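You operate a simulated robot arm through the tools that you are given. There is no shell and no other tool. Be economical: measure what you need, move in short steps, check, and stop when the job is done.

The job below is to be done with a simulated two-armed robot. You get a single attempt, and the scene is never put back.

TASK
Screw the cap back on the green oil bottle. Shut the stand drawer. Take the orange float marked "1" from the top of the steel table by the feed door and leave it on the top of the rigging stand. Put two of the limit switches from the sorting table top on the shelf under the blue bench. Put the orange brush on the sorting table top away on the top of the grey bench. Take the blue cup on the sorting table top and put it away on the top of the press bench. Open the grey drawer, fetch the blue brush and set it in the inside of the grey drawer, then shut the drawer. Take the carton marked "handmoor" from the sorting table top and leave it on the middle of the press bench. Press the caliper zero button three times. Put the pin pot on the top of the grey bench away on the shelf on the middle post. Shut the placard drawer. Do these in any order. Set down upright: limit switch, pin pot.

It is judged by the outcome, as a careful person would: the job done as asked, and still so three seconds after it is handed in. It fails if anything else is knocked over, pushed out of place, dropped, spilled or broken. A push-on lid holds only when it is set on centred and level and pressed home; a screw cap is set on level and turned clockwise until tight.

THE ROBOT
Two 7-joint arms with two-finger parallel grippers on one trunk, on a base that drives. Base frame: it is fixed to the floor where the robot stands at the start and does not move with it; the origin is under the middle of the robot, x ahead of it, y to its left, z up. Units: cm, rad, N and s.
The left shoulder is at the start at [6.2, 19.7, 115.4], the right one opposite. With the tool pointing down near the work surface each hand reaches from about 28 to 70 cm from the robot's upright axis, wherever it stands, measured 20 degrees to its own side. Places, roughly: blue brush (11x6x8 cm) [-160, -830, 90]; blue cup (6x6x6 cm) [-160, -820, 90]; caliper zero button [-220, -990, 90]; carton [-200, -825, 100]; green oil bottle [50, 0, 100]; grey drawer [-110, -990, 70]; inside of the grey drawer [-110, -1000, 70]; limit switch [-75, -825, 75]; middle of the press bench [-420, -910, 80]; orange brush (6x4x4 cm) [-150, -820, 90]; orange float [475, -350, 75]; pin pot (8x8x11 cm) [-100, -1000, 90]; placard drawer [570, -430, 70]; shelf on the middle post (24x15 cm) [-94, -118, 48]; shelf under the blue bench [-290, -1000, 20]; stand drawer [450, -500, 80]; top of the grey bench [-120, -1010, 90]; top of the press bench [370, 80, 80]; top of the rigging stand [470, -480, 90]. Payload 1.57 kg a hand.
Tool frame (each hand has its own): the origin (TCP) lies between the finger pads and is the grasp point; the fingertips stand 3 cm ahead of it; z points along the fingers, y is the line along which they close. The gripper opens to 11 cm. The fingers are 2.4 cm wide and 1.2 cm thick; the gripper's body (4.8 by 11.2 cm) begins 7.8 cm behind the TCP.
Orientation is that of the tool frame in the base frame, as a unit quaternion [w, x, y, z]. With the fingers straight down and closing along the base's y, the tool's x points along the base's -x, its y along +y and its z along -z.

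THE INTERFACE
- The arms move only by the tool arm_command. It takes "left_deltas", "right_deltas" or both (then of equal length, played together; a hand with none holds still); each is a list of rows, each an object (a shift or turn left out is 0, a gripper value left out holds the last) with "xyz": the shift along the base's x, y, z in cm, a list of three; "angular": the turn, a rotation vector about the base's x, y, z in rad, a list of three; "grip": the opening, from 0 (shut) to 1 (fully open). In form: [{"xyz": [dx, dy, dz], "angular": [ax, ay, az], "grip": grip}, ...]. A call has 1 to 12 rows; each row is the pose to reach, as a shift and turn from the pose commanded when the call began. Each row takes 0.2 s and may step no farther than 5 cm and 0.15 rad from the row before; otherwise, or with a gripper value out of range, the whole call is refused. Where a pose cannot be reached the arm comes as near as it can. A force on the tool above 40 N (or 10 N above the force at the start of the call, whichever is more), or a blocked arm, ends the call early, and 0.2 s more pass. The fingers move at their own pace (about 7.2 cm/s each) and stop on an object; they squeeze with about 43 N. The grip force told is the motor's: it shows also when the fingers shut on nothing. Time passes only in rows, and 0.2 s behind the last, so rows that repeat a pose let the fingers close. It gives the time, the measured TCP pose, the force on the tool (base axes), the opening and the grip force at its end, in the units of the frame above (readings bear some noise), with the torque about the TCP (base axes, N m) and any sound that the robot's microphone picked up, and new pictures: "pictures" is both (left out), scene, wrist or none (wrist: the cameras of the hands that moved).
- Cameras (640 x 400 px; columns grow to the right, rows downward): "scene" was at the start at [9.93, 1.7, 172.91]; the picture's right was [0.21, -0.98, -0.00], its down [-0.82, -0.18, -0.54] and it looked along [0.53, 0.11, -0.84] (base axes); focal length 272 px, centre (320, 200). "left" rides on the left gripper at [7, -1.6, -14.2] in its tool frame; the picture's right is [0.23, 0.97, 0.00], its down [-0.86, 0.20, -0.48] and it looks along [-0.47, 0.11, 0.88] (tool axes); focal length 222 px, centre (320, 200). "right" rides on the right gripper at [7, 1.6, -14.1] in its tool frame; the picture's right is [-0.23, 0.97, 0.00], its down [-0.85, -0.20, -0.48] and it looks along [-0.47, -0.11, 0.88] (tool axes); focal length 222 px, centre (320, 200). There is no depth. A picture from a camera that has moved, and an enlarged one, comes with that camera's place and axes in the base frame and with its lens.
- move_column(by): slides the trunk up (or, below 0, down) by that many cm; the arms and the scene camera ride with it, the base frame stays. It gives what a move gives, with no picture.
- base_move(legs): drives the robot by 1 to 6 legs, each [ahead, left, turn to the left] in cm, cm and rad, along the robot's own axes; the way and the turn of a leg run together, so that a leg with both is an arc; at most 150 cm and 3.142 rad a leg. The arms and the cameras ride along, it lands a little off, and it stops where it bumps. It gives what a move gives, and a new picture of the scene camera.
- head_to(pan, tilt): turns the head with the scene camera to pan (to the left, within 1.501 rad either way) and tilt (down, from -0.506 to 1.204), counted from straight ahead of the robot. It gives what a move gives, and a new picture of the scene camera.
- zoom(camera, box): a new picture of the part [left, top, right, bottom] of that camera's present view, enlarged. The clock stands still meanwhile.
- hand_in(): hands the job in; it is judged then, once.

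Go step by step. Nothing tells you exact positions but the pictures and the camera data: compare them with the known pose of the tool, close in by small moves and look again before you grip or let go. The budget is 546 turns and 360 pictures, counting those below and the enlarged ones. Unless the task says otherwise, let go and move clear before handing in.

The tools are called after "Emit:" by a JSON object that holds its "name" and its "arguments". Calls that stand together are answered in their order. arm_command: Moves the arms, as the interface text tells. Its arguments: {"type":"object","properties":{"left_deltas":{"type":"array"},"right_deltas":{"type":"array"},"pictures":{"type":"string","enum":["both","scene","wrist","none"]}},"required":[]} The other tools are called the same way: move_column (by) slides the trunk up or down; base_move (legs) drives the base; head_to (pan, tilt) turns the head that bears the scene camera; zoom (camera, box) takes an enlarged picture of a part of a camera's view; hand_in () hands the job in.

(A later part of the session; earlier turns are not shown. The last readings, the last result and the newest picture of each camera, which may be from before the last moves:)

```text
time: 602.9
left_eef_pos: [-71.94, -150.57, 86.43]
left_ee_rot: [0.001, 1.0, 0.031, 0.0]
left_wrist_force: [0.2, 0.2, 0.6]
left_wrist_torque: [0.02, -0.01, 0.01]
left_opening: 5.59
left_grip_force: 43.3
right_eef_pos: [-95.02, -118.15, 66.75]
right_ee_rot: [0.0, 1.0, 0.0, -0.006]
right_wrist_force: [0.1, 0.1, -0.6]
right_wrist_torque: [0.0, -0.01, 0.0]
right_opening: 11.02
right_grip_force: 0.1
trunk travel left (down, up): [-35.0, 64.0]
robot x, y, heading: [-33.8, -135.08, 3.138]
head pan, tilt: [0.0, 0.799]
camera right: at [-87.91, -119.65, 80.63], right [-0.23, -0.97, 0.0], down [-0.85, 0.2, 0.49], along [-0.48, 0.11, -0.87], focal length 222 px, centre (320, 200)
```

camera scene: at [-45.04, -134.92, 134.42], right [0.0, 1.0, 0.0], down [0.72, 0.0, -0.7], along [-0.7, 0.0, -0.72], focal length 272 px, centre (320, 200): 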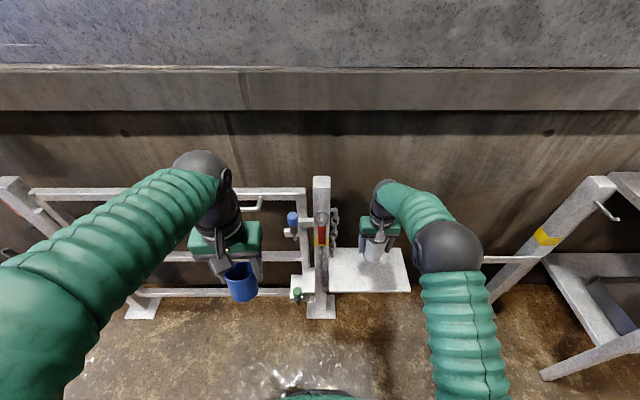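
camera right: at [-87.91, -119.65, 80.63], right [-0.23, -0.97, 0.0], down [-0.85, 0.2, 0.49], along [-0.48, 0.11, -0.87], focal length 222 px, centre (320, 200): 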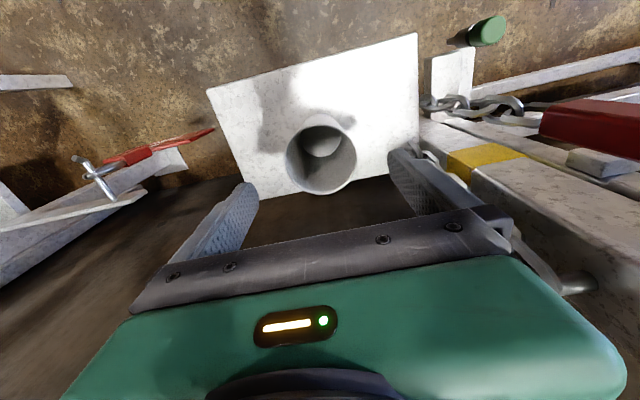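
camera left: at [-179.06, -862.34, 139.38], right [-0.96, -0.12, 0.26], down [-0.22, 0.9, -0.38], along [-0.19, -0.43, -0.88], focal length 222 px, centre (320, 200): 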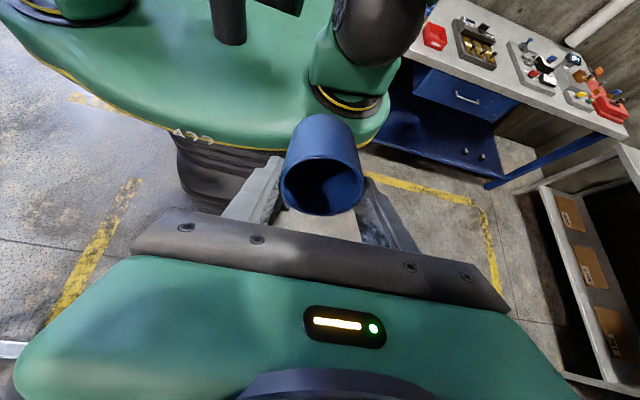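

Emit:
{"name": "arm_command", "arguments": {"right_deltas": [{"xyz": [1, 0, 4]}, {"xyz": [3, 0, 8]}, {"xyz": [6, 0, 11]}, {"xyz": [10, 0, 13]}, {"xyz": [14, 0, 15]}, {"xyz": [18, 0, 17]}, {"xyz": [22, 0, 19]}, {"xyz": [24, 0, 20], "grip": 0.5}], "pictures": "none"}}

Emit:
{"name": "base_move", "arguments": {"legs": [[-35, 0, 0]]}}

Emit:
{"name": "move_column", "arguments": {"by": 40}}

Emit:
{"name": "zoom", "arguments": {"camera": "scene", "box": [260, 160, 420, 260]}}

```text
time: 604.7
left_eef_pos: [-71.97, -150.55, 86.45]
left_ee_rot: [0.0, 1.0, 0.031, 0.0]
left_wrist_force: [-0.5, 0.2, -1.3]
left_wrist_torque: [-0.01, 0.02, -0.02]
left_opening: 5.6
left_grip_force: 43.2
right_eef_pos: [-70.83, -117.9, 86.73]
right_ee_rot: [-0.001, 1.0, 0.001, -0.006]
right_wrist_force: [-0.4, -0.1, 0.4]
right_wrist_torque: [-0.01, 0.0, 0.02]
right_opening: 5.6
right_grip_force: 0.1
trunk travel left (down, up): [-35.0, 64.0]
robot x, y, heading: [-33.34, -135.29, 3.145]
head pan, tilt: [0.0, 0.799]
```

```text
time: 607.0
left_eef_pos: [-36.99, -150.62, 86.47]
left_ee_rot: [0.0, 1.0, 0.029, 0.0]
left_wrist_force: [-0.8, 0.0, -0.3]
left_wrist_torque: [0.02, 0.04, -0.01]
left_opening: 5.61
left_grip_force: 42.7
right_eef_pos: [-35.77, -117.95, 86.75]
right_ee_rot: [-0.001, 1.0, -0.001, -0.007]
right_wrist_force: [-0.1, -0.6, -0.4]
right_wrist_torque: [0.02, 0.0, 0.02]
right_opening: 5.51
right_grip_force: 0.1
trunk travel left (down, up): [-35.0, 64.0]
robot x, y, heading: [1.26, -135.26, 3.136]
head pan, tilt: [0.0, 0.799]
camera scene: at [-9.95, -134.99, 134.43], right [0.01, 1.0, 0.0], down [0.72, 0.0, -0.7], along [-0.7, 0.0, -0.72], focal length 272 px, centre (320, 200)
```

scene: 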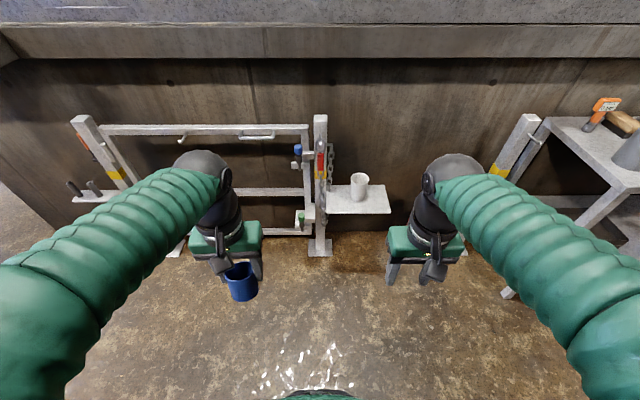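

```text
time: 610.8
left_eef_pos: [-37.09, -150.61, 126.4]
left_ee_rot: [0.0, 1.0, 0.03, 0.0]
left_wrist_force: [-0.9, -0.3, -0.1]
left_wrist_torque: [0.02, 0.01, -0.01]
left_opening: 5.58
left_grip_force: 43.2
right_eef_pos: [-36.02, -118.05, 126.76]
right_ee_rot: [-0.001, 1.0, -0.001, -0.006]
right_wrist_force: [0.6, -0.5, 0.4]
right_wrist_torque: [-0.02, -0.01, 0.01]
right_opening: 5.49
right_grip_force: 0.0
trunk travel left (down, up): [-75.0, 24.0]
robot x, y, heading: [1.32, -135.03, 3.134]
head pan, tilt: [0.0, 0.799]
```

```text
4.00 times, centred on (340, 210) of scene
camera zoom: at [-10.07, -134.99, 174.42], right [0.01, 1.0, 0.0], down [0.72, 0.0, -0.7], along [-0.7, 0.0, -0.72], focal length 1086 px, centre (240, 160)
```

zoom: 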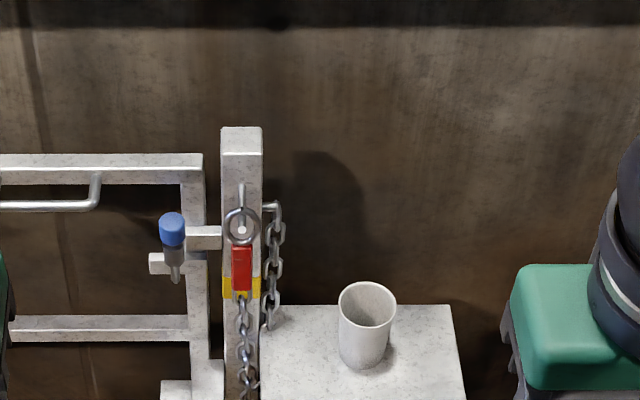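

Emit:
{"name": "base_move", "arguments": {"legs": [[10, 0, 1.575], [150, 0, 0], [150, 0, 0], [150, 0, 0], [150, 0, 0]]}}

Emit:
{"name": "head_to", "arguments": {"pan": 0.6, "tilt": 0.3}}

```text
time: 643.1
left_eef_pos: [18.61, -778.59, 126.48]
left_ee_rot: [0.0, 0.68, 0.733, -0.001]
left_wrist_force: [-0.3, 0.1, -0.3]
left_wrist_torque: [-0.02, 0.01, -0.04]
left_opening: 5.61
left_grip_force: 43.0
right_eef_pos: [-13.98, -778.01, 126.74]
right_ee_rot: [0.004, 0.703, 0.712, -0.005]
right_wrist_force: [0.1, -0.8, -0.5]
right_wrist_torque: [0.04, -0.01, -0.01]
right_opening: 5.5
right_grip_force: 0.2
trunk travel left (down, up): [-75.0, 24.0]
robot x, y, heading: [2.76, -740.51, -1.567]
head pan, tilt: [0.0, 0.799]
camera scene: at [2.67, -751.57, 174.44], right [-1.0, -0.01, 0.0], down [-0.01, 0.72, -0.7], along [0.01, -0.7, -0.72], focal length 272 px, centre (320, 200)
```

scene: 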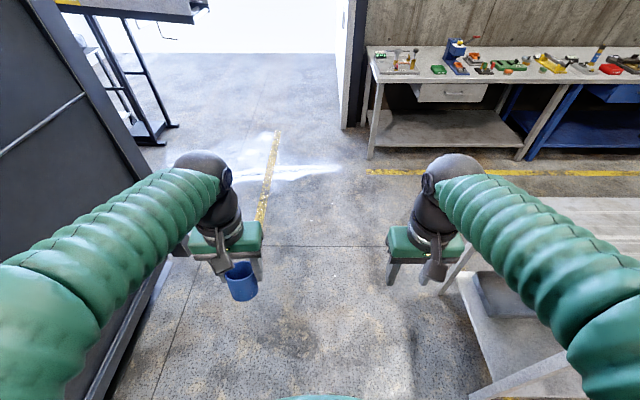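

```text
time: 644.1
left_eef_pos: [18.7, -778.78, 126.5]
left_ee_rot: [0.0, 0.68, 0.733, 0.0]
left_wrist_force: [-0.9, -0.3, -1.1]
left_wrist_torque: [0.02, -0.02, -0.01]
left_opening: 5.6
left_grip_force: 42.9
right_eef_pos: [-13.92, -778.13, 126.72]
right_ee_rot: [0.003, 0.703, 0.711, -0.005]
right_wrist_force: [-0.1, -0.8, -0.5]
right_wrist_torque: [-0.03, -0.02, 0.0]
right_opening: 5.5
right_grip_force: 0.1
trunk travel left (down, up): [-75.0, 24.0]
robot x, y, heading: [2.72, -740.54, -1.565]
head pan, tilt: [0.6, 0.3]
camera scene: at [7.95, -751.29, 178.86], right [-0.82, -0.57, 0.0], down [-0.17, 0.24, -0.95], along [0.55, -0.78, -0.3], focal length 272 px, centre (320, 200)
```

scene: 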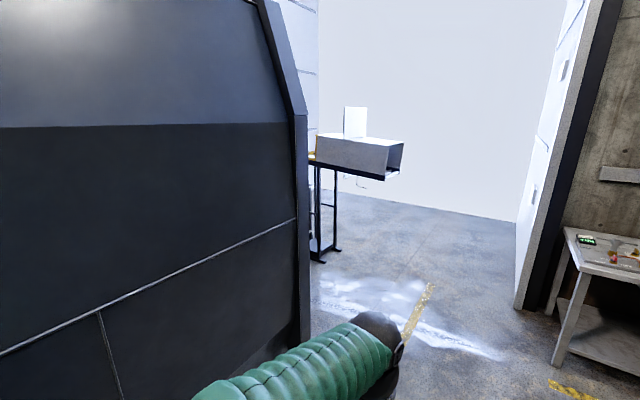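

Emit:
{"name": "base_move", "arguments": {"legs": [[150, 0, 0], [0, 0, 1.565], [60, 0, 0]]}}

Emit:
{"name": "head_to", "arguments": {"pan": 0.4, "tilt": 0.25}}

```text
time: 658.3
left_eef_pos: [101.16, -877.93, 126.45]
left_ee_rot: [0.001, -0.022, 1.0, 0.0]
left_wrist_force: [0.5, -0.2, -0.1]
left_wrist_torque: [0.0, -0.01, 0.0]
left_opening: 5.59
left_grip_force: 42.9
right_eef_pos: [99.46, -910.4, 126.67]
right_ee_rot: [0.008, 0.011, 1.0, -0.001]
right_wrist_force: [0.0, -0.2, -0.4]
right_wrist_torque: [-0.02, -0.02, -0.04]
right_opening: 5.51
right_grip_force: 0.2
trunk travel left (down, up): [-75.0, 24.0]
robot x, y, heading: [63.03, -892.3, -0.023]
head pan, tilt: [0.6, 0.3]
camera scene: at [73.39, -887.29, 178.88], right [0.55, -0.84, 0.0], down [-0.25, -0.16, -0.96], along [0.8, 0.52, -0.3], focal length 272 px, centre (320, 200)
```

scene: 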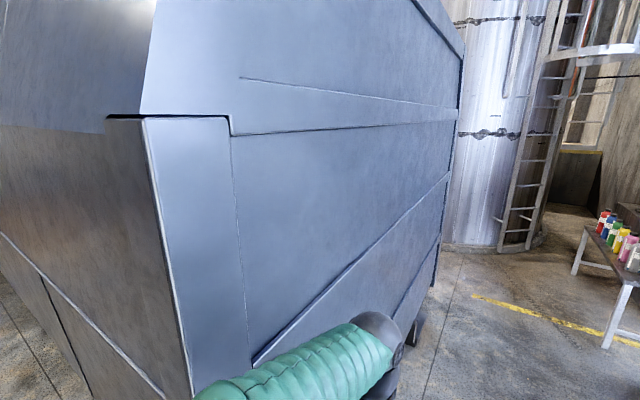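

```text
time: 659.0
left_eef_pos: [101.41, -877.74, 126.49]
left_ee_rot: [0.001, -0.022, 1.0, 0.0]
left_wrist_force: [-0.8, -0.3, 0.1]
left_wrist_torque: [0.0, -0.01, -0.02]
left_opening: 5.61
left_grip_force: 42.9
right_eef_pos: [99.76, -910.37, 126.89]
right_ee_rot: [0.006, 0.009, 1.0, -0.002]
right_wrist_force: [-0.2, -0.1, -0.4]
right_wrist_torque: [0.03, -0.01, -0.02]
right_opening: 5.5
right_grip_force: 0.1
trunk travel left (down, up): [-75.0, 24.0]
robot x, y, heading: [62.46, -892.69, -0.016]
head pan, tilt: [0.4, 0.25]
camera scene: at [74.5, -888.97, 179.34], right [0.37, -0.93, 0.0], down [-0.23, -0.09, -0.97], along [0.9, 0.36, -0.25], focal length 272 px, centre (320, 200)
```

scene: 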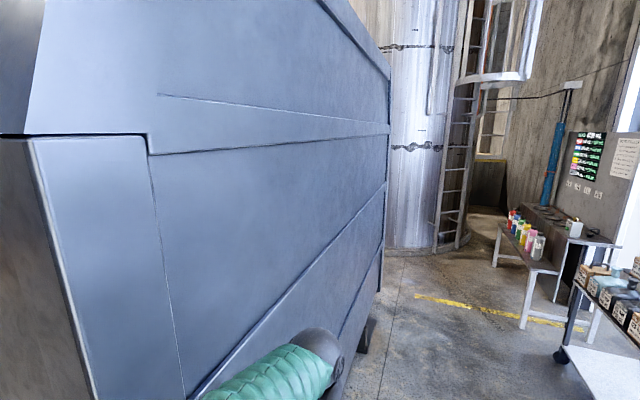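

Emit:
{"name": "base_move", "arguments": {"legs": [[0, -45, 0], [150, 0, 0.016], [150, 0, 0]]}}

Emit:
{"name": "head_to", "arguments": {"pan": 1.2, "tilt": 0.3}}

```text
time: 675.9
left_eef_pos: [401.38, -926.12, 126.49]
left_ee_rot: [0.0, -0.026, 1.0, -0.001]
left_wrist_force: [-0.1, 0.1, -0.5]
left_wrist_torque: [-0.02, 0.0, 0.03]
left_opening: 5.57
left_grip_force: 42.9
right_eef_pos: [399.93, -958.76, 126.74]
right_ee_rot: [0.007, 0.004, 1.0, -0.001]
right_wrist_force: [-1.3, -0.4, 0.4]
right_wrist_torque: [-0.01, -0.04, -0.01]
right_opening: 5.51
right_grip_force: 0.0
trunk travel left (down, up): [-75.0, 24.0]
robot x, y, heading: [362.95, -941.34, -0.008]
head pan, tilt: [0.4, 0.25]
camera scene: at [374.55, -937.56, 179.34], right [0.38, -0.93, 0.0], down [-0.23, -0.09, -0.97], along [0.9, 0.37, -0.25], focal length 272 px, centre (320, 200)
```

scene: 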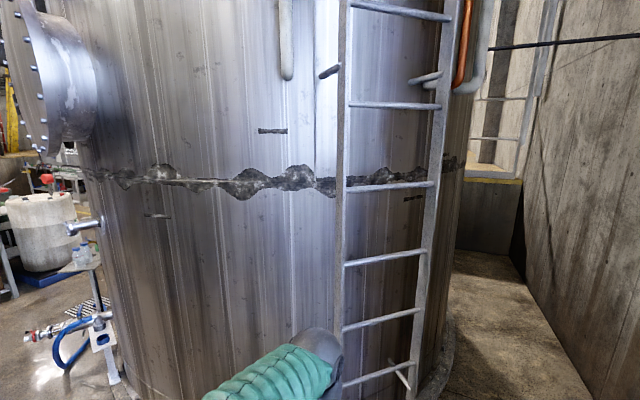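

```text
time: 677.0
left_eef_pos: [401.4, -926.19, 126.56]
left_ee_rot: [0.001, -0.026, 1.0, 0.0]
left_wrist_force: [0.2, -1.5, 0.0]
left_wrist_torque: [-0.01, -0.01, 0.01]
left_opening: 5.58
left_grip_force: 42.9
right_eef_pos: [400.14, -958.78, 126.67]
right_ee_rot: [0.007, 0.004, 1.0, -0.001]
right_wrist_force: [-0.1, 0.2, 0.4]
right_wrist_torque: [-0.03, 0.02, 0.03]
right_opening: 5.49
right_grip_force: 0.0
trunk travel left (down, up): [-75.0, 24.0]
robot x, y, heading: [363.17, -941.11, -0.012]
head pan, tilt: [1.201, 0.3]
camera scene: at [369.47, -932.43, 178.87], right [0.93, -0.37, 0.0], down [-0.11, -0.27, -0.96], along [0.36, 0.89, -0.3], focal length 272 px, centre (320, 200)
```

scene: 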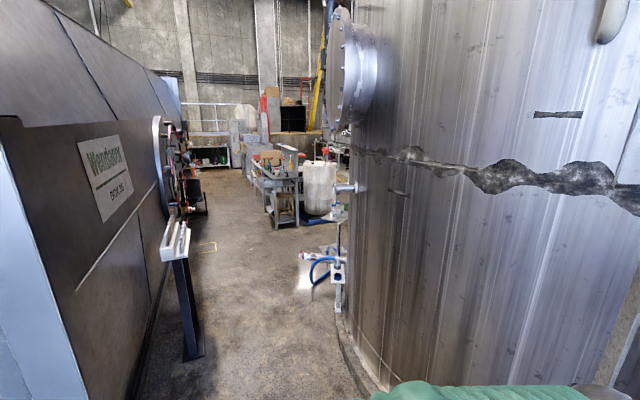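

Emit:
{"name": "base_move", "arguments": {"legs": [[37, 0, 0], [0, 0, 1.58], [90, 0, 0]]}}

Emit:
{"name": "head_to", "arguments": {"pan": 0, "tilt": 0.35}}

```text
time: 687.5
left_eef_pos: [384.14, -813.44, 126.48]
left_ee_rot: [0.0, 0.731, -0.682, 0.0]
left_wrist_force: [0.2, 0.4, -0.3]
left_wrist_torque: [0.01, 0.0, 0.02]
left_opening: 5.59
left_grip_force: 42.6
right_eef_pos: [416.75, -814.26, 126.78]
right_ee_rot: [-0.005, 0.71, -0.704, -0.004]
right_wrist_force: [0.3, 0.3, 0.5]
right_wrist_torque: [-0.03, 0.02, -0.02]
right_opening: 5.49
right_grip_force: 0.1
trunk travel left (down, up): [-75.0, 24.0]
robot x, y, heading: [400.13, -851.92, 1.574]
head pan, tilt: [1.201, 0.3]
camera scene: at [391.04, -845.05, 178.88], right [0.36, 0.93, 0.0], down [0.28, -0.11, -0.96], along [-0.89, 0.34, -0.3], focal length 272 px, centre (320, 200)
```

scene: 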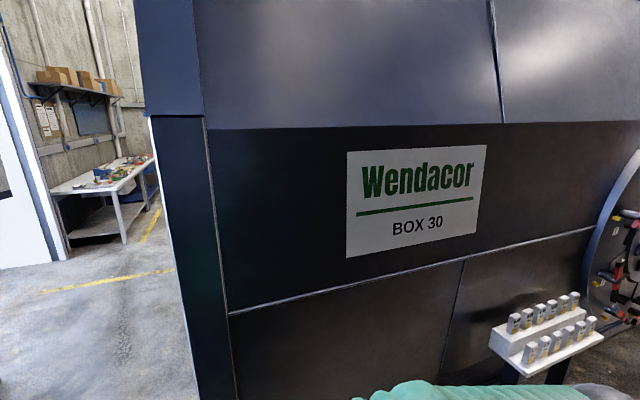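

```text
time: 688.9
left_eef_pos: [384.16, -813.29, 126.46]
left_ee_rot: [-0.001, 0.731, -0.682, 0.0]
left_wrist_force: [-0.5, 0.1, -0.7]
left_wrist_torque: [0.01, -0.02, 0.0]
left_opening: 5.6
left_grip_force: 43.3
right_eef_pos: [416.76, -814.18, 126.77]
right_ee_rot: [-0.005, 0.71, -0.705, -0.003]
right_wrist_force: [-0.2, 0.0, -0.1]
right_wrist_torque: [-0.03, -0.03, -0.03]
right_opening: 5.49
right_grip_force: 0.1
trunk travel left (down, up): [-75.0, 24.0]
robot x, y, heading: [399.63, -851.64, 1.572]
head pan, tilt: [0.0, 0.351]
camera scene: at [399.72, -838.87, 178.39], right [1.0, 0.0, 0.0], down [0.0, -0.34, -0.94], along [0.0, 0.94, -0.34], focal length 272 px, centre (320, 200)
```

scene: 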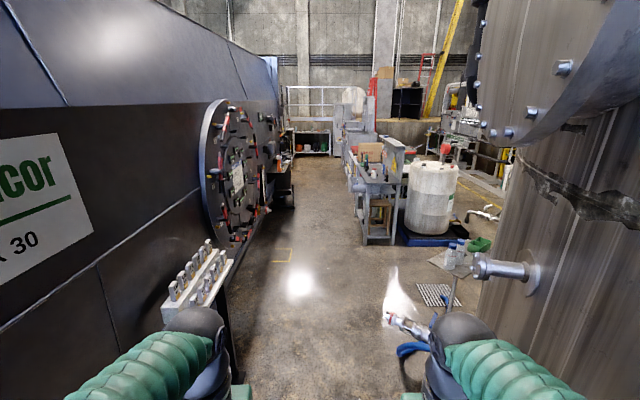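

Emit:
{"name": "base_move", "arguments": {"legs": [[110, -8, 0], [130, 0, 0]]}}

Emit:
{"name": "zoom", "arguments": {"camera": "scene", "box": [220, 80, 540, 280]}}

```text
time: 700.7
left_eef_pos: [391.91, -573.44, 126.58]
left_ee_rot: [-0.001, 0.732, -0.682, -0.001]
left_wrist_force: [0.1, 0.8, -0.3]
left_wrist_torque: [-0.04, 0.03, 0.01]
left_opening: 5.6
left_grip_force: 42.8
right_eef_pos: [424.52, -574.12, 126.86]
right_ee_rot: [-0.005, 0.711, -0.703, -0.004]
right_wrist_force: [-1.6, 0.3, -0.5]
right_wrist_torque: [-0.02, 0.02, 0.02]
right_opening: 5.49
right_grip_force: 0.1
trunk travel left (down, up): [-75.0, 24.0]
robot x, y, heading: [407.66, -611.16, 1.578]
head pan, tilt: [0.0, 0.351]
camera scene: at [407.51, -598.94, 178.4], right [1.0, 0.01, 0.0], down [0.0, -0.34, -0.94], along [-0.01, 0.94, -0.34], focal length 272 px, centre (320, 200)
```

scene: 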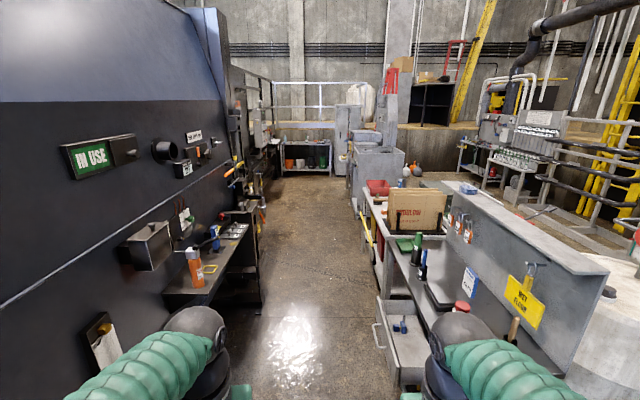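

```text
2.00 times, centred on (380, 180) of scene
camera zoom: at [407.51, -598.94, 178.4], right [1.0, 0.01, 0.0], down [0.0, -0.34, -0.94], along [-0.01, 0.94, -0.34], focal length 543 px, centre (200, 240)
```

zoom: 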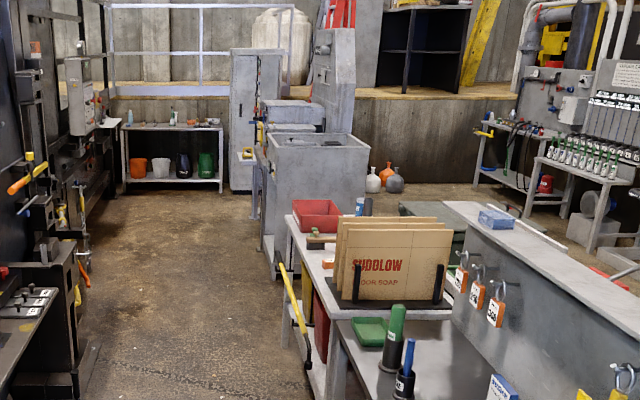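

Emit:
{"name": "base_move", "arguments": {"legs": [[50, 6, 0]]}}

Emit:
{"name": "head_to", "arguments": {"pan": -0.5, "tilt": 0.8}}

```text
time: 703.7
left_eef_pos: [385.5, -523.4, 126.55]
left_ee_rot: [-0.001, 0.732, -0.681, -0.002]
left_wrist_force: [0.7, 0.8, -0.1]
left_wrist_torque: [-0.01, -0.01, -0.01]
left_opening: 5.59
left_grip_force: 42.9
right_eef_pos: [418.28, -524.24, 126.77]
right_ee_rot: [-0.005, 0.71, -0.704, -0.004]
right_wrist_force: [0.6, 0.0, -0.1]
right_wrist_torque: [-0.02, 0.0, -0.01]
right_opening: 5.5
right_grip_force: 0.2
trunk travel left (down, up): [-75.0, 24.0]
robot x, y, heading: [401.36, -561.76, 1.578]
head pan, tilt: [0.0, 0.351]
camera scene: at [401.27, -549.08, 178.42], right [1.0, 0.01, 0.0], down [0.0, -0.34, -0.94], along [-0.01, 0.94, -0.34], focal length 272 px, centre (320, 200)
```

scene: 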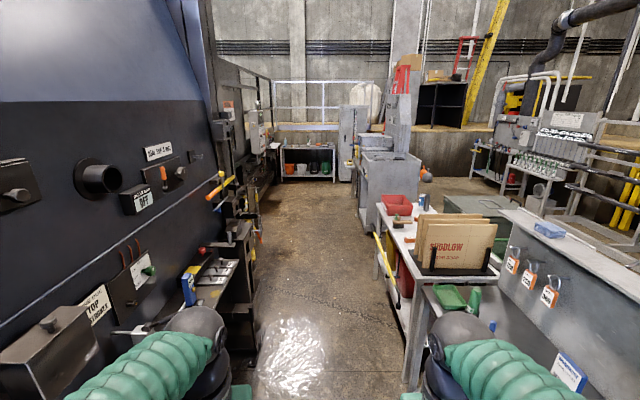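

```text
time: 704.6
left_eef_pos: [385.58, -523.19, 126.54]
left_ee_rot: [0.0, 0.732, -0.682, 0.0]
left_wrist_force: [-0.7, -0.2, -0.4]
left_wrist_torque: [-0.04, 0.01, 0.0]
left_opening: 5.56
left_grip_force: 42.7
right_eef_pos: [418.22, -523.85, 126.7]
right_ee_rot: [-0.006, 0.711, -0.703, -0.004]
right_wrist_force: [0.0, 0.4, -0.1]
right_wrist_torque: [0.03, -0.02, 0.01]
right_opening: 5.51
right_grip_force: 0.0
trunk travel left (down, up): [-75.0, 24.0]
robot x, y, heading: [401.51, -561.78, 1.58]
head pan, tilt: [-0.499, 0.799]
camera scene: at [405.06, -550.84, 174.43], right [0.88, -0.47, 0.0], down [-0.34, -0.63, -0.7], along [0.33, 0.61, -0.72], focal length 272 px, centre (320, 200)
```

scene: 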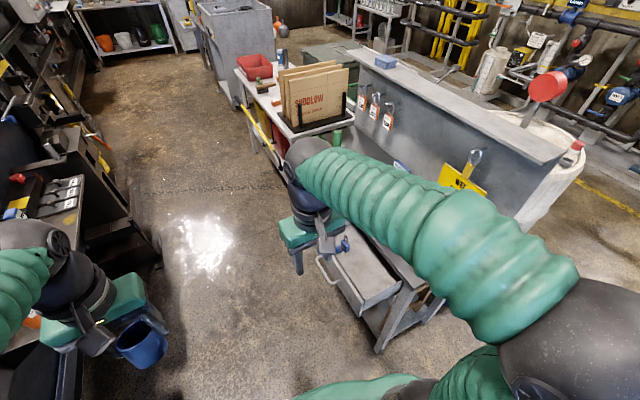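

Emit:
{"name": "base_move", "arguments": {"legs": [[14, 4, 0]]}}

Emit:
{"name": "arm_command", "arguments": {"right_deltas": [{"xyz": [2, 1, -2], "grip": 0.2}, {"xyz": [4, 2, -4], "grip": 0}, {"xyz": [6, 3, -6]}, {"xyz": [8, 4, -8]}, {"xyz": [10, 4, -10]}, {"xyz": [10, 4, -12]}, {"xyz": [10, 4, -12]}], "pictures": "both"}}

```text
time: 705.9
left_eef_pos: [382.31, -509.58, 126.75]
left_ee_rot: [0.001, 0.731, -0.682, -0.003]
left_wrist_force: [0.5, 0.1, -0.7]
left_wrist_torque: [-0.01, 0.01, 0.03]
left_opening: 5.57
left_grip_force: 43.0
right_eef_pos: [414.83, -510.43, 126.75]
right_ee_rot: [-0.004, 0.71, -0.704, -0.006]
right_wrist_force: [-0.3, -0.4, -0.5]
right_wrist_torque: [0.05, 0.06, -0.04]
right_opening: 5.49
right_grip_force: 0.1
trunk travel left (down, up): [-75.0, 24.0]
robot x, y, heading: [397.4, -547.68, 1.581]
head pan, tilt: [-0.499, 0.799]
camera scene: at [402.02, -537.46, 174.43], right [0.88, -0.47, -0.01], down [-0.34, -0.63, -0.7], along [0.33, 0.61, -0.72], focal length 272 px, centre (320, 200)
```

scene: 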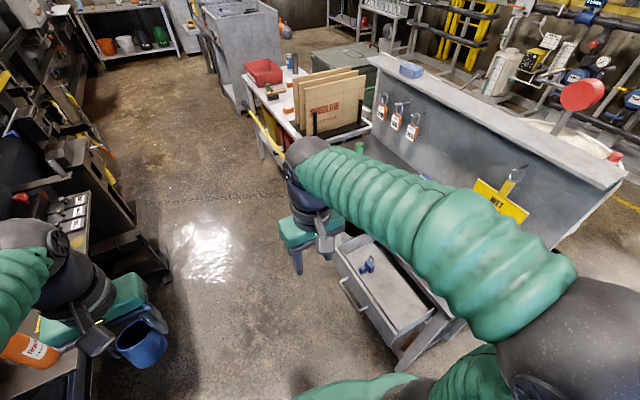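

```text
time: 707.5
left_eef_pos: [381.76, -509.22, 126.5]
left_ee_rot: [0.002, 0.732, -0.682, -0.001]
left_wrist_force: [0.0, 0.5, -0.7]
left_wrist_torque: [0.0, -0.02, 0.0]
left_opening: 5.58
left_grip_force: 42.6
right_eef_pos: [424.25, -506.07, 114.71]
right_ee_rot: [-0.004, 0.71, -0.704, -0.004]
right_wrist_force: [0.4, 0.0, 0.3]
right_wrist_torque: [0.06, 0.01, 0.0]
right_opening: 0.0
right_grip_force: 20.8
trunk travel left (down, up): [-75.0, 24.0]
robot x, y, heading: [397.5, -547.08, 1.573]
head pan, tilt: [-0.499, 0.799]
camera scene: at [401.2, -536.86, 174.42], right [0.88, -0.47, 0.0], down [-0.34, -0.63, -0.7], along [0.33, 0.61, -0.72], focal length 272 px, centre (320, 200)
camera right: at [422.66, -513.11, 128.72], right [-0.98, 0.22, 0.0], down [0.19, 0.85, 0.49], along [0.11, 0.48, -0.87], focal length 222 px, centre (320, 200)
```

scene: 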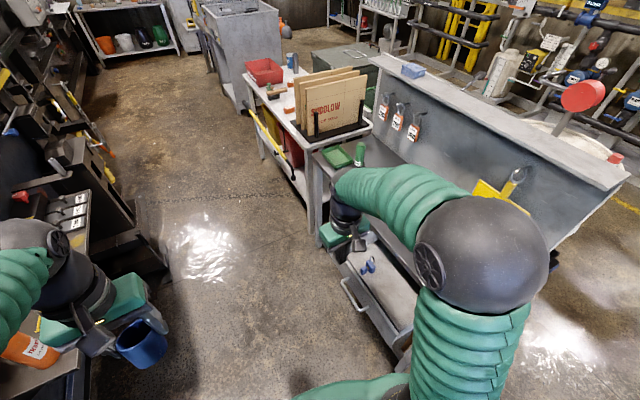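
right: 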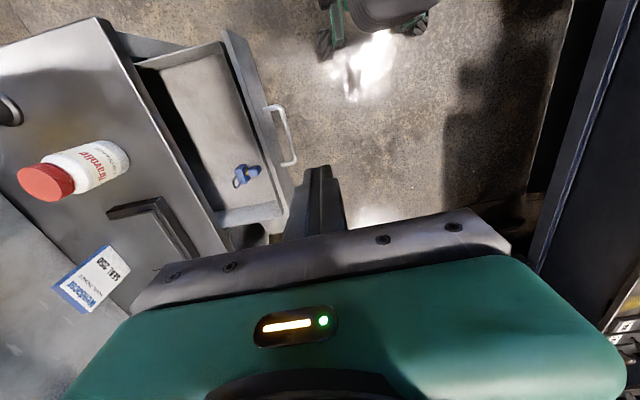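

Emit:
{"name": "move_column", "arguments": {"by": -25}}

Emit:
{"name": "arm_command", "arguments": {"right_deltas": [{"xyz": [1, 1, -4]}, {"xyz": [2, 2.5, -8]}, {"xyz": [3, 3.5, -12]}, {"xyz": [3.3, 3.5, -14.5]}, {"xyz": [3.3, 3.5, -14.5]}], "pictures": "wrist"}}

```text
time: 710.1
left_eef_pos: [381.52, -509.2, 101.48]
left_ee_rot: [-0.001, 0.732, -0.682, -0.001]
left_wrist_force: [0.0, 0.1, -0.3]
left_wrist_torque: [0.02, -0.03, 0.01]
left_opening: 5.58
left_grip_force: 42.9
right_eef_pos: [424.14, -506.05, 89.75]
right_ee_rot: [-0.005, 0.711, -0.704, -0.004]
right_wrist_force: [-0.6, -1.1, -0.4]
right_wrist_torque: [0.02, 0.02, 0.04]
right_opening: 0.0
right_grip_force: 21.1
trunk travel left (down, up): [-50.0, 49.0]
robot x, y, heading: [397.42, -547.47, 1.574]
head pan, tilt: [-0.499, 0.799]
```

```text
time: 711.3
left_eef_pos: [381.65, -509.36, 101.56]
left_ee_rot: [0.0, 0.732, -0.682, -0.001]
left_wrist_force: [-0.3, 0.1, -0.9]
left_wrist_torque: [0.01, -0.02, 0.03]
left_opening: 5.57
left_grip_force: 43.2
right_eef_pos: [427.54, -502.69, 75.25]
right_ee_rot: [-0.006, 0.711, -0.704, -0.004]
right_wrist_force: [-0.5, 0.2, 0.4]
right_wrist_torque: [-0.01, 0.04, -0.03]
right_opening: 0.0
right_grip_force: 21.1
trunk travel left (down, up): [-50.0, 49.0]
robot x, y, heading: [397.6, -547.7, 1.581]
head pan, tilt: [-0.499, 0.799]
camera right: at [425.85, -509.74, 89.29], right [-0.98, 0.22, 0.0], down [0.19, 0.85, 0.49], along [0.11, 0.48, -0.87], focal length 222 px, centre (320, 200)
```

right: 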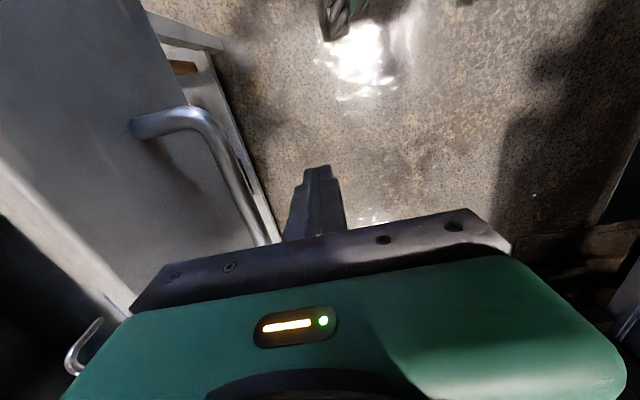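

Emit:
{"name": "arm_command", "arguments": {"right_deltas": [{"xyz": [2.5, 0, 0]}, {"xyz": [5, 0, 0]}, {"xyz": [7.5, 0, 0]}, {"xyz": [10, 0, 0]}, {"xyz": [12.5, 0, 0]}, {"xyz": [15, 0, 0]}, {"xyz": [17, 0, 0]}, {"xyz": [18.5, 0, 0]}, {"xyz": [20, 0, 0]}, {"xyz": [21.5, 0, 0]}, {"xyz": [23, 0, 0]}], "pictures": "both"}}

```text
time: 713.6
left_eef_pos: [381.27, -509.3, 101.41]
left_ee_rot: [-0.002, 0.731, -0.682, 0.001]
left_wrist_force: [-0.5, 0.9, -0.4]
left_wrist_torque: [-0.05, 0.09, 0.0]
left_opening: 5.58
left_grip_force: 43.7
right_eef_pos: [448.22, -502.5, 75.1]
right_ee_rot: [0.005, 0.711, -0.704, -0.007]
right_wrist_force: [-22.8, -5.9, 12.8]
right_wrist_torque: [0.36, -3.18, -0.91]
right_opening: 0.0
right_grip_force: 21.0
trunk travel left (down, up): [-50.0, 49.0]
robot x, y, heading: [397.5, -547.33, 1.577]
head pan, tilt: [-0.499, 0.799]
stopped in row 11 (right hand): the force on the tool passed its limit at 46 N (the readings are from after the stop); the commanded pose is now the measured one
camera scene: at [400.42, -536.89, 149.44], right [0.88, -0.47, 0.0], down [-0.34, -0.63, -0.7], along [0.33, 0.61, -0.72], focal length 272 px, centre (320, 200)
camera right: at [446.87, -509.48, 89.19], right [-0.98, 0.22, 0.02], down [0.2, 0.86, 0.48], along [0.09, 0.47, -0.88], focal length 222 px, centre (320, 200)
```

scene: 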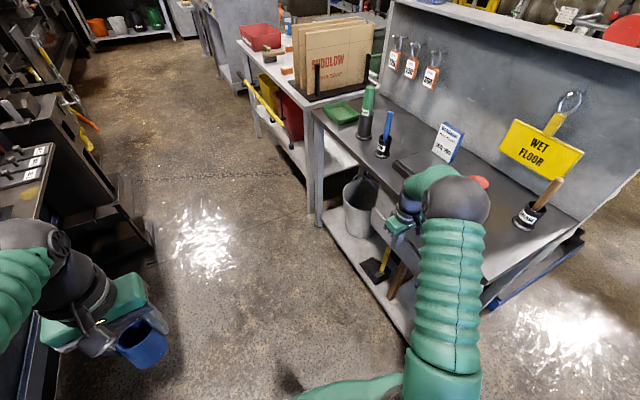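
right: 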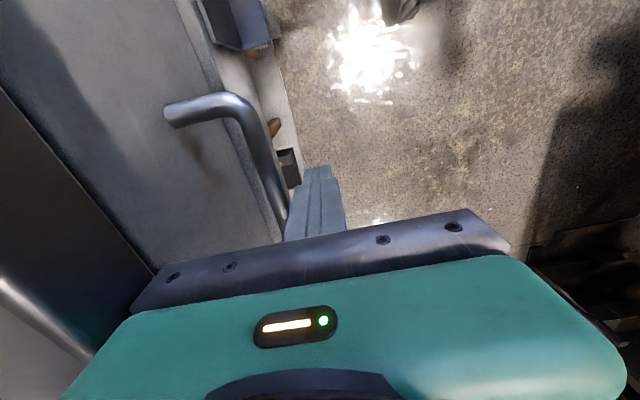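

Emit:
{"name": "arm_command", "arguments": {"right_deltas": [{"xyz": [-2, 0, 0]}, {"xyz": [-6, 0, 0]}, {"xyz": [-10, 0, 1]}, {"xyz": [-14, 0, 4]}, {"xyz": [-18, 0, 7]}, {"xyz": [-22, 0, 11]}, {"xyz": [-22, 0, 15]}], "pictures": "both"}}

```text
refused: row 6 steps farther than a row can; nothing moved
```

Emit:
{"name": "arm_command", "arguments": {"right_deltas": [{"xyz": [-2, 0, 0]}, {"xyz": [-6, 0, 0]}, {"xyz": [-10, 0, 1]}, {"xyz": [-14, 0, 3]}, {"xyz": [-18, 0, 6]}, {"xyz": [-21, 0, 9.5]}, {"xyz": [-22, 0, 14]}], "pictures": "both"}}

```text
time: 715.2
left_eef_pos: [381.44, -509.45, 101.65]
left_ee_rot: [0.0, 0.731, -0.682, -0.002]
left_wrist_force: [-0.5, -0.2, -0.1]
left_wrist_torque: [0.04, 0.01, 0.02]
left_opening: 5.59
left_grip_force: 42.3
right_eef_pos: [426.65, -502.55, 89.01]
right_ee_rot: [0.002, 0.71, -0.704, -0.007]
right_wrist_force: [0.0, -0.1, 0.3]
right_wrist_torque: [-0.02, 0.01, 0.02]
right_opening: 0.0
right_grip_force: 21.2
trunk travel left (down, up): [-50.0, 49.0]
robot x, y, heading: [397.41, -547.76, 1.581]
head pan, tilt: [-0.499, 0.799]
camera scene: at [400.88, -537.11, 149.43], right [0.88, -0.47, 0.0], down [-0.34, -0.63, -0.7], along [0.33, 0.61, -0.72], focal length 272 px, centre (320, 200)
camera right: at [425.29, -509.45, 103.1], right [-0.98, 0.22, 0.01], down [0.2, 0.85, 0.48], along [0.09, 0.47, -0.88], focal length 222 px, centre (320, 200)
```

scene: 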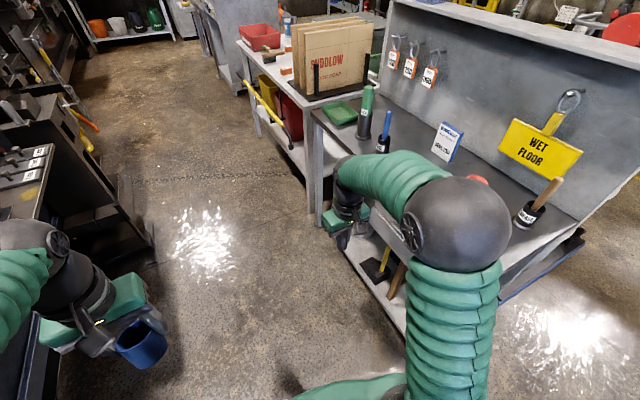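
right: 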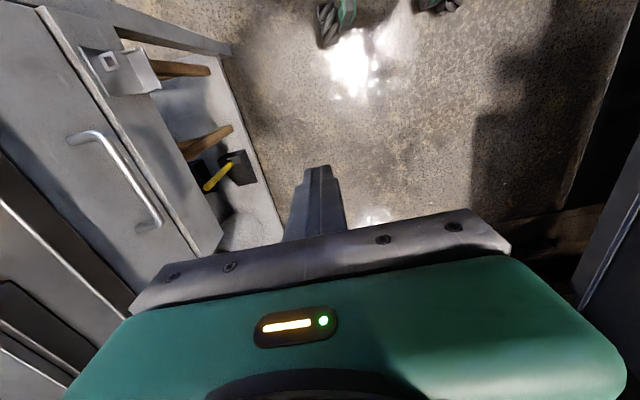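

Emit:
{"name": "arm_command", "arguments": {"right_deltas": [{"xyz": [-3, -2, 4]}, {"xyz": [-6, -4, 7]}, {"xyz": [-9, -6, 10]}, {"xyz": [-12, -8, 12]}, {"xyz": [-12, -8, 12]}], "pictures": "none"}}

Emit:
{"name": "base_move", "arguments": {"legs": [[-30, 0, 0]]}}

Emit:
{"name": "zoom", "arguments": {"camera": "scene", "box": [260, 150, 460, 275]}}

```text
refused: row 1 steps farther than a row can; nothing moved
```

```text
time: 717.3
left_eef_pos: [381.6, -539.36, 101.53]
left_ee_rot: [0.0, 0.731, -0.682, -0.001]
left_wrist_force: [-0.5, -0.1, -0.1]
left_wrist_torque: [-0.01, 0.01, 0.0]
left_opening: 5.58
left_grip_force: 43.5
right_eef_pos: [427.03, -532.43, 88.88]
right_ee_rot: [0.002, 0.711, -0.703, -0.007]
right_wrist_force: [0.6, -0.3, 0.5]
right_wrist_torque: [-0.01, -0.02, -0.01]
right_opening: 0.0
right_grip_force: 20.6
trunk travel left (down, up): [-50.0, 49.0]
robot x, y, heading: [397.4, -577.81, 1.579]
head pan, tilt: [-0.499, 0.799]
camera scene: at [401.15, -566.99, 149.42], right [0.88, -0.47, 0.0], down [-0.34, -0.63, -0.7], along [0.33, 0.61, -0.72], focal length 272 px, centre (320, 200)
```

scene: 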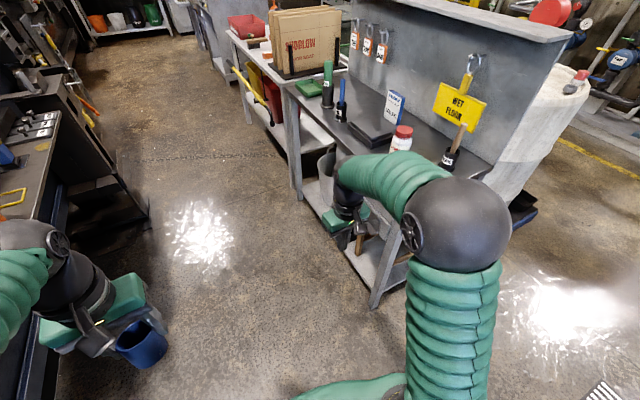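

```text
3.20 times, centred on (360, 212) of scene
camera zoom: at [401.15, -566.99, 149.42], right [0.88, -0.47, 0.0], down [-0.34, -0.63, -0.7], along [0.33, 0.61, -0.72], focal length 869 px, centre (192, 160)
```

zoom: 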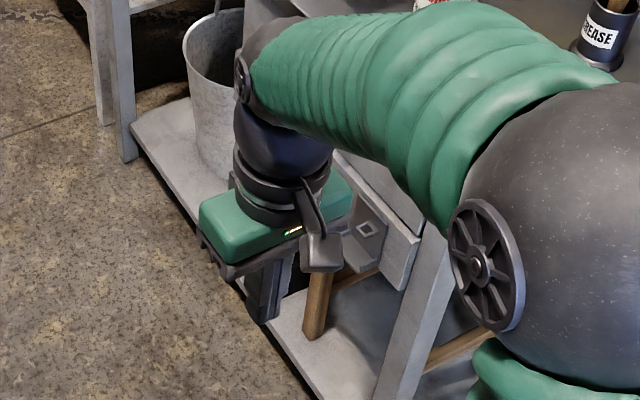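

Emit:
{"name": "arm_command", "arguments": {"right_deltas": [{"xyz": [-3, -1, 3]}, {"xyz": [-6, -2, 6]}, {"xyz": [-9, -3, 9]}, {"xyz": [-11, -4, 13]}, {"xyz": [-11, -4, 17]}, {"xyz": [-11, -4, 21]}, {"xyz": [-11, -4, 24]}], "pictures": "none"}}

Emit:
{"name": "head_to", "arguments": {"pan": -0.35, "tilt": 0.6}}

Emit:
{"name": "zoom", "arguments": {"camera": "scene", "box": [260, 170, 420, 270]}}

```text
time: 718.9
left_eef_pos: [381.62, -539.65, 101.61]
left_ee_rot: [-0.001, 0.732, -0.682, -0.002]
left_wrist_force: [-1.5, 0.2, -0.6]
left_wrist_torque: [-0.02, -0.02, 0.03]
left_opening: 5.58
left_grip_force: 42.7
right_eef_pos: [416.05, -536.6, 112.99]
right_ee_rot: [0.003, 0.711, -0.703, -0.007]
right_wrist_force: [0.1, 0.1, 0.9]
right_wrist_torque: [0.01, -0.02, 0.0]
right_opening: 0.0
right_grip_force: 21.2
trunk travel left (down, up): [-50.0, 49.0]
robot x, y, heading: [397.4, -577.48, 1.576]
head pan, tilt: [-0.499, 0.799]
```

```text
time: 719.6
left_eef_pos: [381.62, -539.46, 101.54]
left_ee_rot: [-0.001, 0.731, -0.682, -0.001]
left_wrist_force: [-1.3, -0.4, -0.3]
left_wrist_torque: [0.01, 0.03, 0.02]
left_opening: 5.59
left_grip_force: 43.1
right_eef_pos: [416.11, -536.45, 112.94]
right_ee_rot: [0.003, 0.711, -0.703, -0.008]
right_wrist_force: [0.1, 0.3, 1.2]
right_wrist_torque: [-0.03, 0.02, 0.0]
right_opening: 0.0
right_grip_force: 21.6
trunk travel left (down, up): [-50.0, 49.0]
robot x, y, heading: [397.28, -577.38, 1.576]
head pan, tilt: [-0.351, 0.6]
camera scene: at [400.3, -565.85, 151.11], right [0.94, -0.34, 0.0], down [-0.19, -0.53, -0.82], along [0.28, 0.78, -0.57], focal length 272 px, centre (320, 200)
```

scene: 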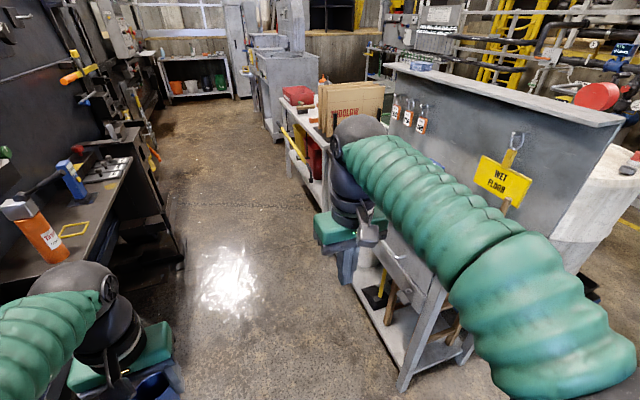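

```text
4.00 times, centred on (340, 220) of scene
camera zoom: at [400.3, -565.85, 151.11], right [0.94, -0.34, 0.0], down [-0.19, -0.53, -0.82], along [0.28, 0.78, -0.57], focal length 1086 px, centre (240, 120)
```

zoom: 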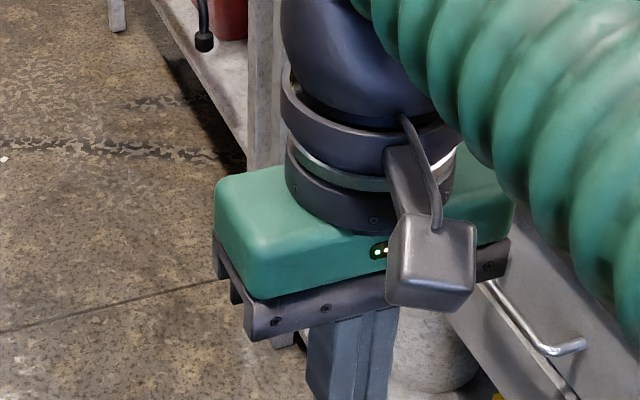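

Emit:
{"name": "move_column", "arguments": {"by": 25}}

Emit:
{"name": "base_move", "arguments": {"legs": [[120, 0, 0]]}}

Emit:
{"name": "head_to", "arguments": {"pan": -0.9, "tilt": 0.6}}

```text
time: 722.2
left_eef_pos: [381.67, -539.5, 126.69]
left_ee_rot: [-0.001, 0.731, -0.682, -0.001]
left_wrist_force: [0.1, 0.5, -0.4]
left_wrist_torque: [0.03, -0.01, -0.05]
left_opening: 5.58
left_grip_force: 43.4
right_eef_pos: [415.98, -536.36, 137.95]
right_ee_rot: [0.002, 0.711, -0.704, -0.007]
right_wrist_force: [-0.4, 0.3, -0.9]
right_wrist_torque: [-0.01, -0.01, -0.02]
right_opening: 0.03
right_grip_force: 21.0
trunk travel left (down, up): [-75.0, 24.0]
robot x, y, heading: [397.18, -577.87, 1.577]
head pan, tilt: [-0.351, 0.6]
```

```text
time: 728.4
left_eef_pos: [381.44, -417.72, 126.6]
left_ee_rot: [-0.001, 0.73, -0.683, -0.002]
left_wrist_force: [-0.2, 0.1, -0.6]
left_wrist_torque: [0.01, 0.02, 0.01]
left_opening: 5.6
left_grip_force: 43.0
right_eef_pos: [415.69, -414.8, 138.01]
right_ee_rot: [0.003, 0.711, -0.704, -0.008]
right_wrist_force: [0.3, -0.6, 0.7]
right_wrist_torque: [0.0, 0.03, 0.01]
right_opening: 0.0
right_grip_force: 21.3
trunk travel left (down, up): [-75.0, 24.0]
robot x, y, heading: [397.05, -455.77, 1.575]
head pan, tilt: [-0.351, 0.6]
camera scene: at [399.88, -444.18, 176.12], right [0.94, -0.34, 0.0], down [-0.19, -0.53, -0.82], along [0.28, 0.78, -0.57], focal length 272 px, centre (320, 200)
```

scene: 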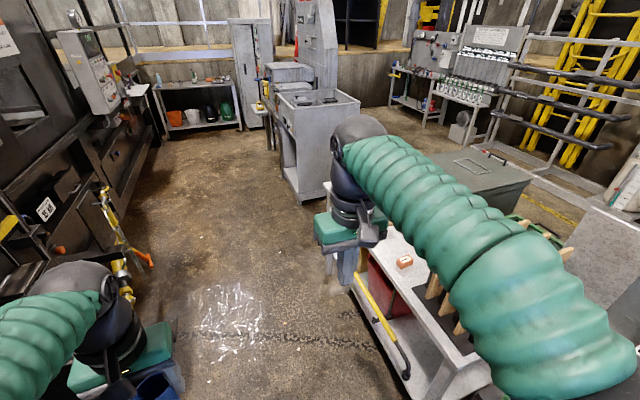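

```text
time: 729.3
left_eef_pos: [381.4, -417.64, 126.73]
left_ee_rot: [-0.001, 0.731, -0.683, -0.002]
left_wrist_force: [0.2, -0.1, 0.3]
left_wrist_torque: [0.01, 0.04, 0.0]
left_opening: 5.59
left_grip_force: 43.2
right_eef_pos: [415.73, -414.76, 137.84]
right_ee_rot: [0.002, 0.71, -0.704, -0.008]
right_wrist_force: [-0.4, 0.9, 0.2]
right_wrist_torque: [-0.01, 0.01, -0.01]
right_opening: 0.0
right_grip_force: 21.5
trunk travel left (down, up): [-75.0, 24.0]
robot x, y, heading: [397.13, -455.73, 1.572]
head pan, tilt: [-0.901, 0.6]
camera scene: at [403.78, -446.8, 176.11], right [0.62, -0.78, 0.0], down [-0.44, -0.35, -0.82], along [0.65, 0.51, -0.57], focal length 272 px, centre (320, 200)
```

scene: 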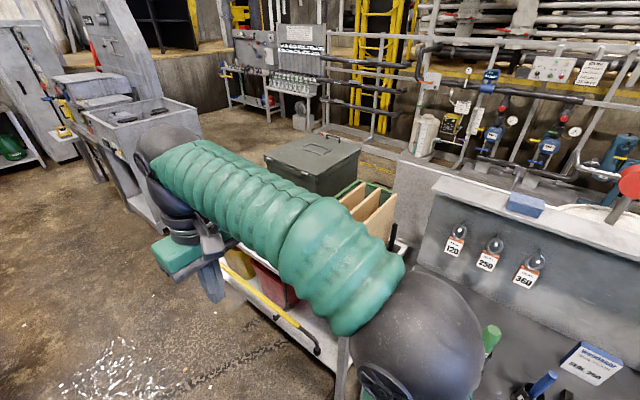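

Emit:
{"name": "base_move", "arguments": {"legs": [[40, 0, 0], [0, 0, -1.575]]}}

Emit:
{"name": "head_to", "arguments": {"pan": 0, "tilt": 0.65}}

```text
time: 735.7
left_eef_pos: [435.31, -400.62, 126.58]
left_ee_rot: [0.002, -0.027, 1.0, -0.001]
left_wrist_force: [0.1, 0.1, -0.1]
left_wrist_torque: [0.04, 0.02, 0.0]
left_opening: 5.58
left_grip_force: 43.1
right_eef_pos: [437.76, -435.07, 137.98]
right_ee_rot: [0.004, 0.003, 1.0, 0.006]
right_wrist_force: [-0.1, -0.5, 0.0]
right_wrist_torque: [-0.01, 0.02, -0.02]
right_opening: 0.0
right_grip_force: 21.3
trunk travel left (down, up): [-75.0, 24.0]
robot x, y, heading: [397.03, -416.01, -0.011]
head pan, tilt: [-0.901, 0.6]
camera scene: at [405.43, -422.6, 176.12], right [-0.79, -0.61, 0.0], down [-0.35, 0.45, -0.82], along [0.51, -0.65, -0.57], focal length 272 px, centre (320, 200)
```

scene: 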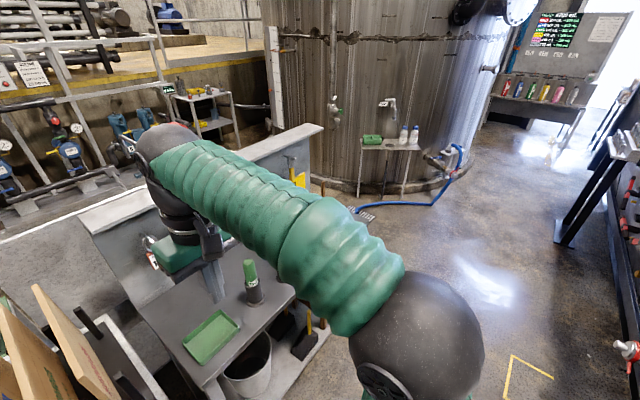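

```text
time: 736.9
left_eef_pos: [435.05, -400.61, 126.6]
left_ee_rot: [0.003, -0.027, 1.0, 0.0]
left_wrist_force: [0.4, -0.5, -1.2]
left_wrist_torque: [0.01, 0.01, 0.02]
left_opening: 5.59
left_grip_force: 43.3
right_eef_pos: [437.72, -435.14, 137.87]
right_ee_rot: [0.004, 0.002, 1.0, 0.007]
right_wrist_force: [0.5, -0.4, -0.6]
right_wrist_torque: [0.02, 0.0, -0.01]
right_opening: 0.01
right_grip_force: 21.7
trunk travel left (down, up): [-75.0, 24.0]
robot x, y, heading: [396.61, -415.87, -0.009]
head pan, tilt: [0.0, 0.649]
camera scene: at [408.68, -415.73, 175.68], right [-0.01, -1.0, 0.0], down [-0.61, 0.01, -0.8], along [0.8, -0.01, -0.61], focal length 272 px, centre (320, 200)
```

scene: 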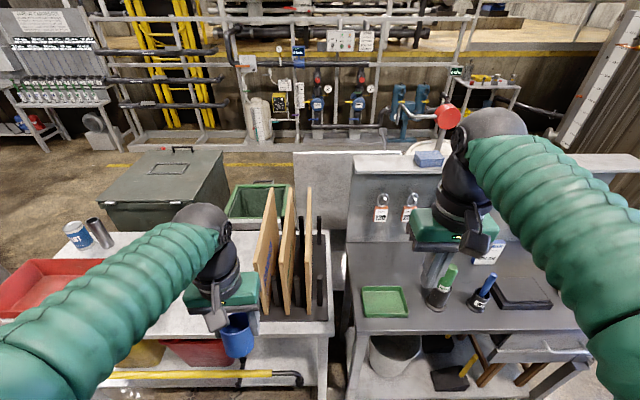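

Emit:
{"name": "zoom", "arguments": {"camera": "scene", "box": [480, 280, 640, 380]}}

Emit:
{"name": "head_to", "arguments": {"pan": 0.7, "tilt": 0.75}}

```text
4.00 times, centred on (560, 330) of scene
camera zoom: at [408.68, -415.73, 175.68], right [-0.01, -1.0, 0.0], down [-0.61, 0.01, -0.8], along [0.8, -0.01, -0.61], focal length 1086 px, centre (-640, -320)
```

zoom: 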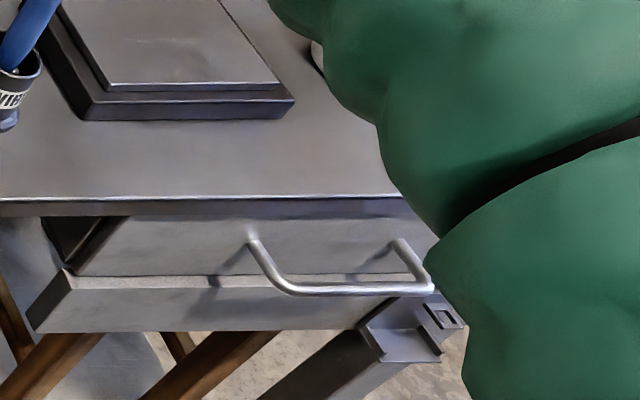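

```text
time: 738.0
left_eef_pos: [435.13, -400.69, 126.57]
left_ee_rot: [0.002, -0.028, 1.0, -0.001]
left_wrist_force: [0.2, 0.0, -0.8]
left_wrist_torque: [-0.01, 0.04, -0.01]
left_opening: 5.6
left_grip_force: 42.9
right_eef_pos: [437.62, -434.97, 137.94]
right_ee_rot: [0.003, 0.002, 1.0, 0.007]
right_wrist_force: [-0.4, -0.5, 0.2]
right_wrist_torque: [-0.01, 0.01, -0.02]
right_opening: 0.0
right_grip_force: 21.7
trunk travel left (down, up): [-75.0, 24.0]
robot x, y, heading: [397.0, -415.67, -0.007]
head pan, tilt: [0.7, 0.75]
camera scene: at [406.39, -410.37, 174.83], right [0.64, -0.77, 0.0], down [-0.53, -0.43, -0.73], along [0.56, 0.47, -0.68], focal length 272 px, centre (320, 200)
```

scene: 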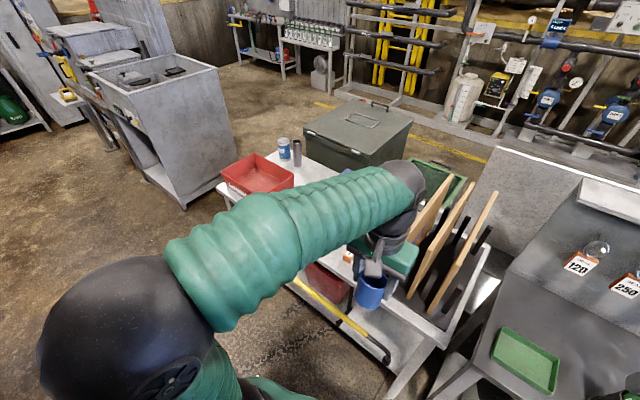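

Emit:
{"name": "zoom", "arguments": {"camera": "scene", "box": [200, 130, 440, 280]}}

```text
2.67 times, centred on (320, 205) of scene
camera zoom: at [406.39, -410.37, 174.83], right [0.64, -0.77, 0.0], down [-0.53, -0.43, -0.73], along [0.56, 0.47, -0.68], focal length 724 px, centre (320, 187)
```

zoom: 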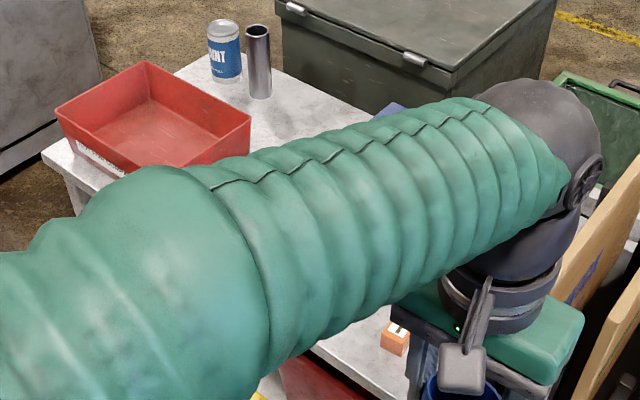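

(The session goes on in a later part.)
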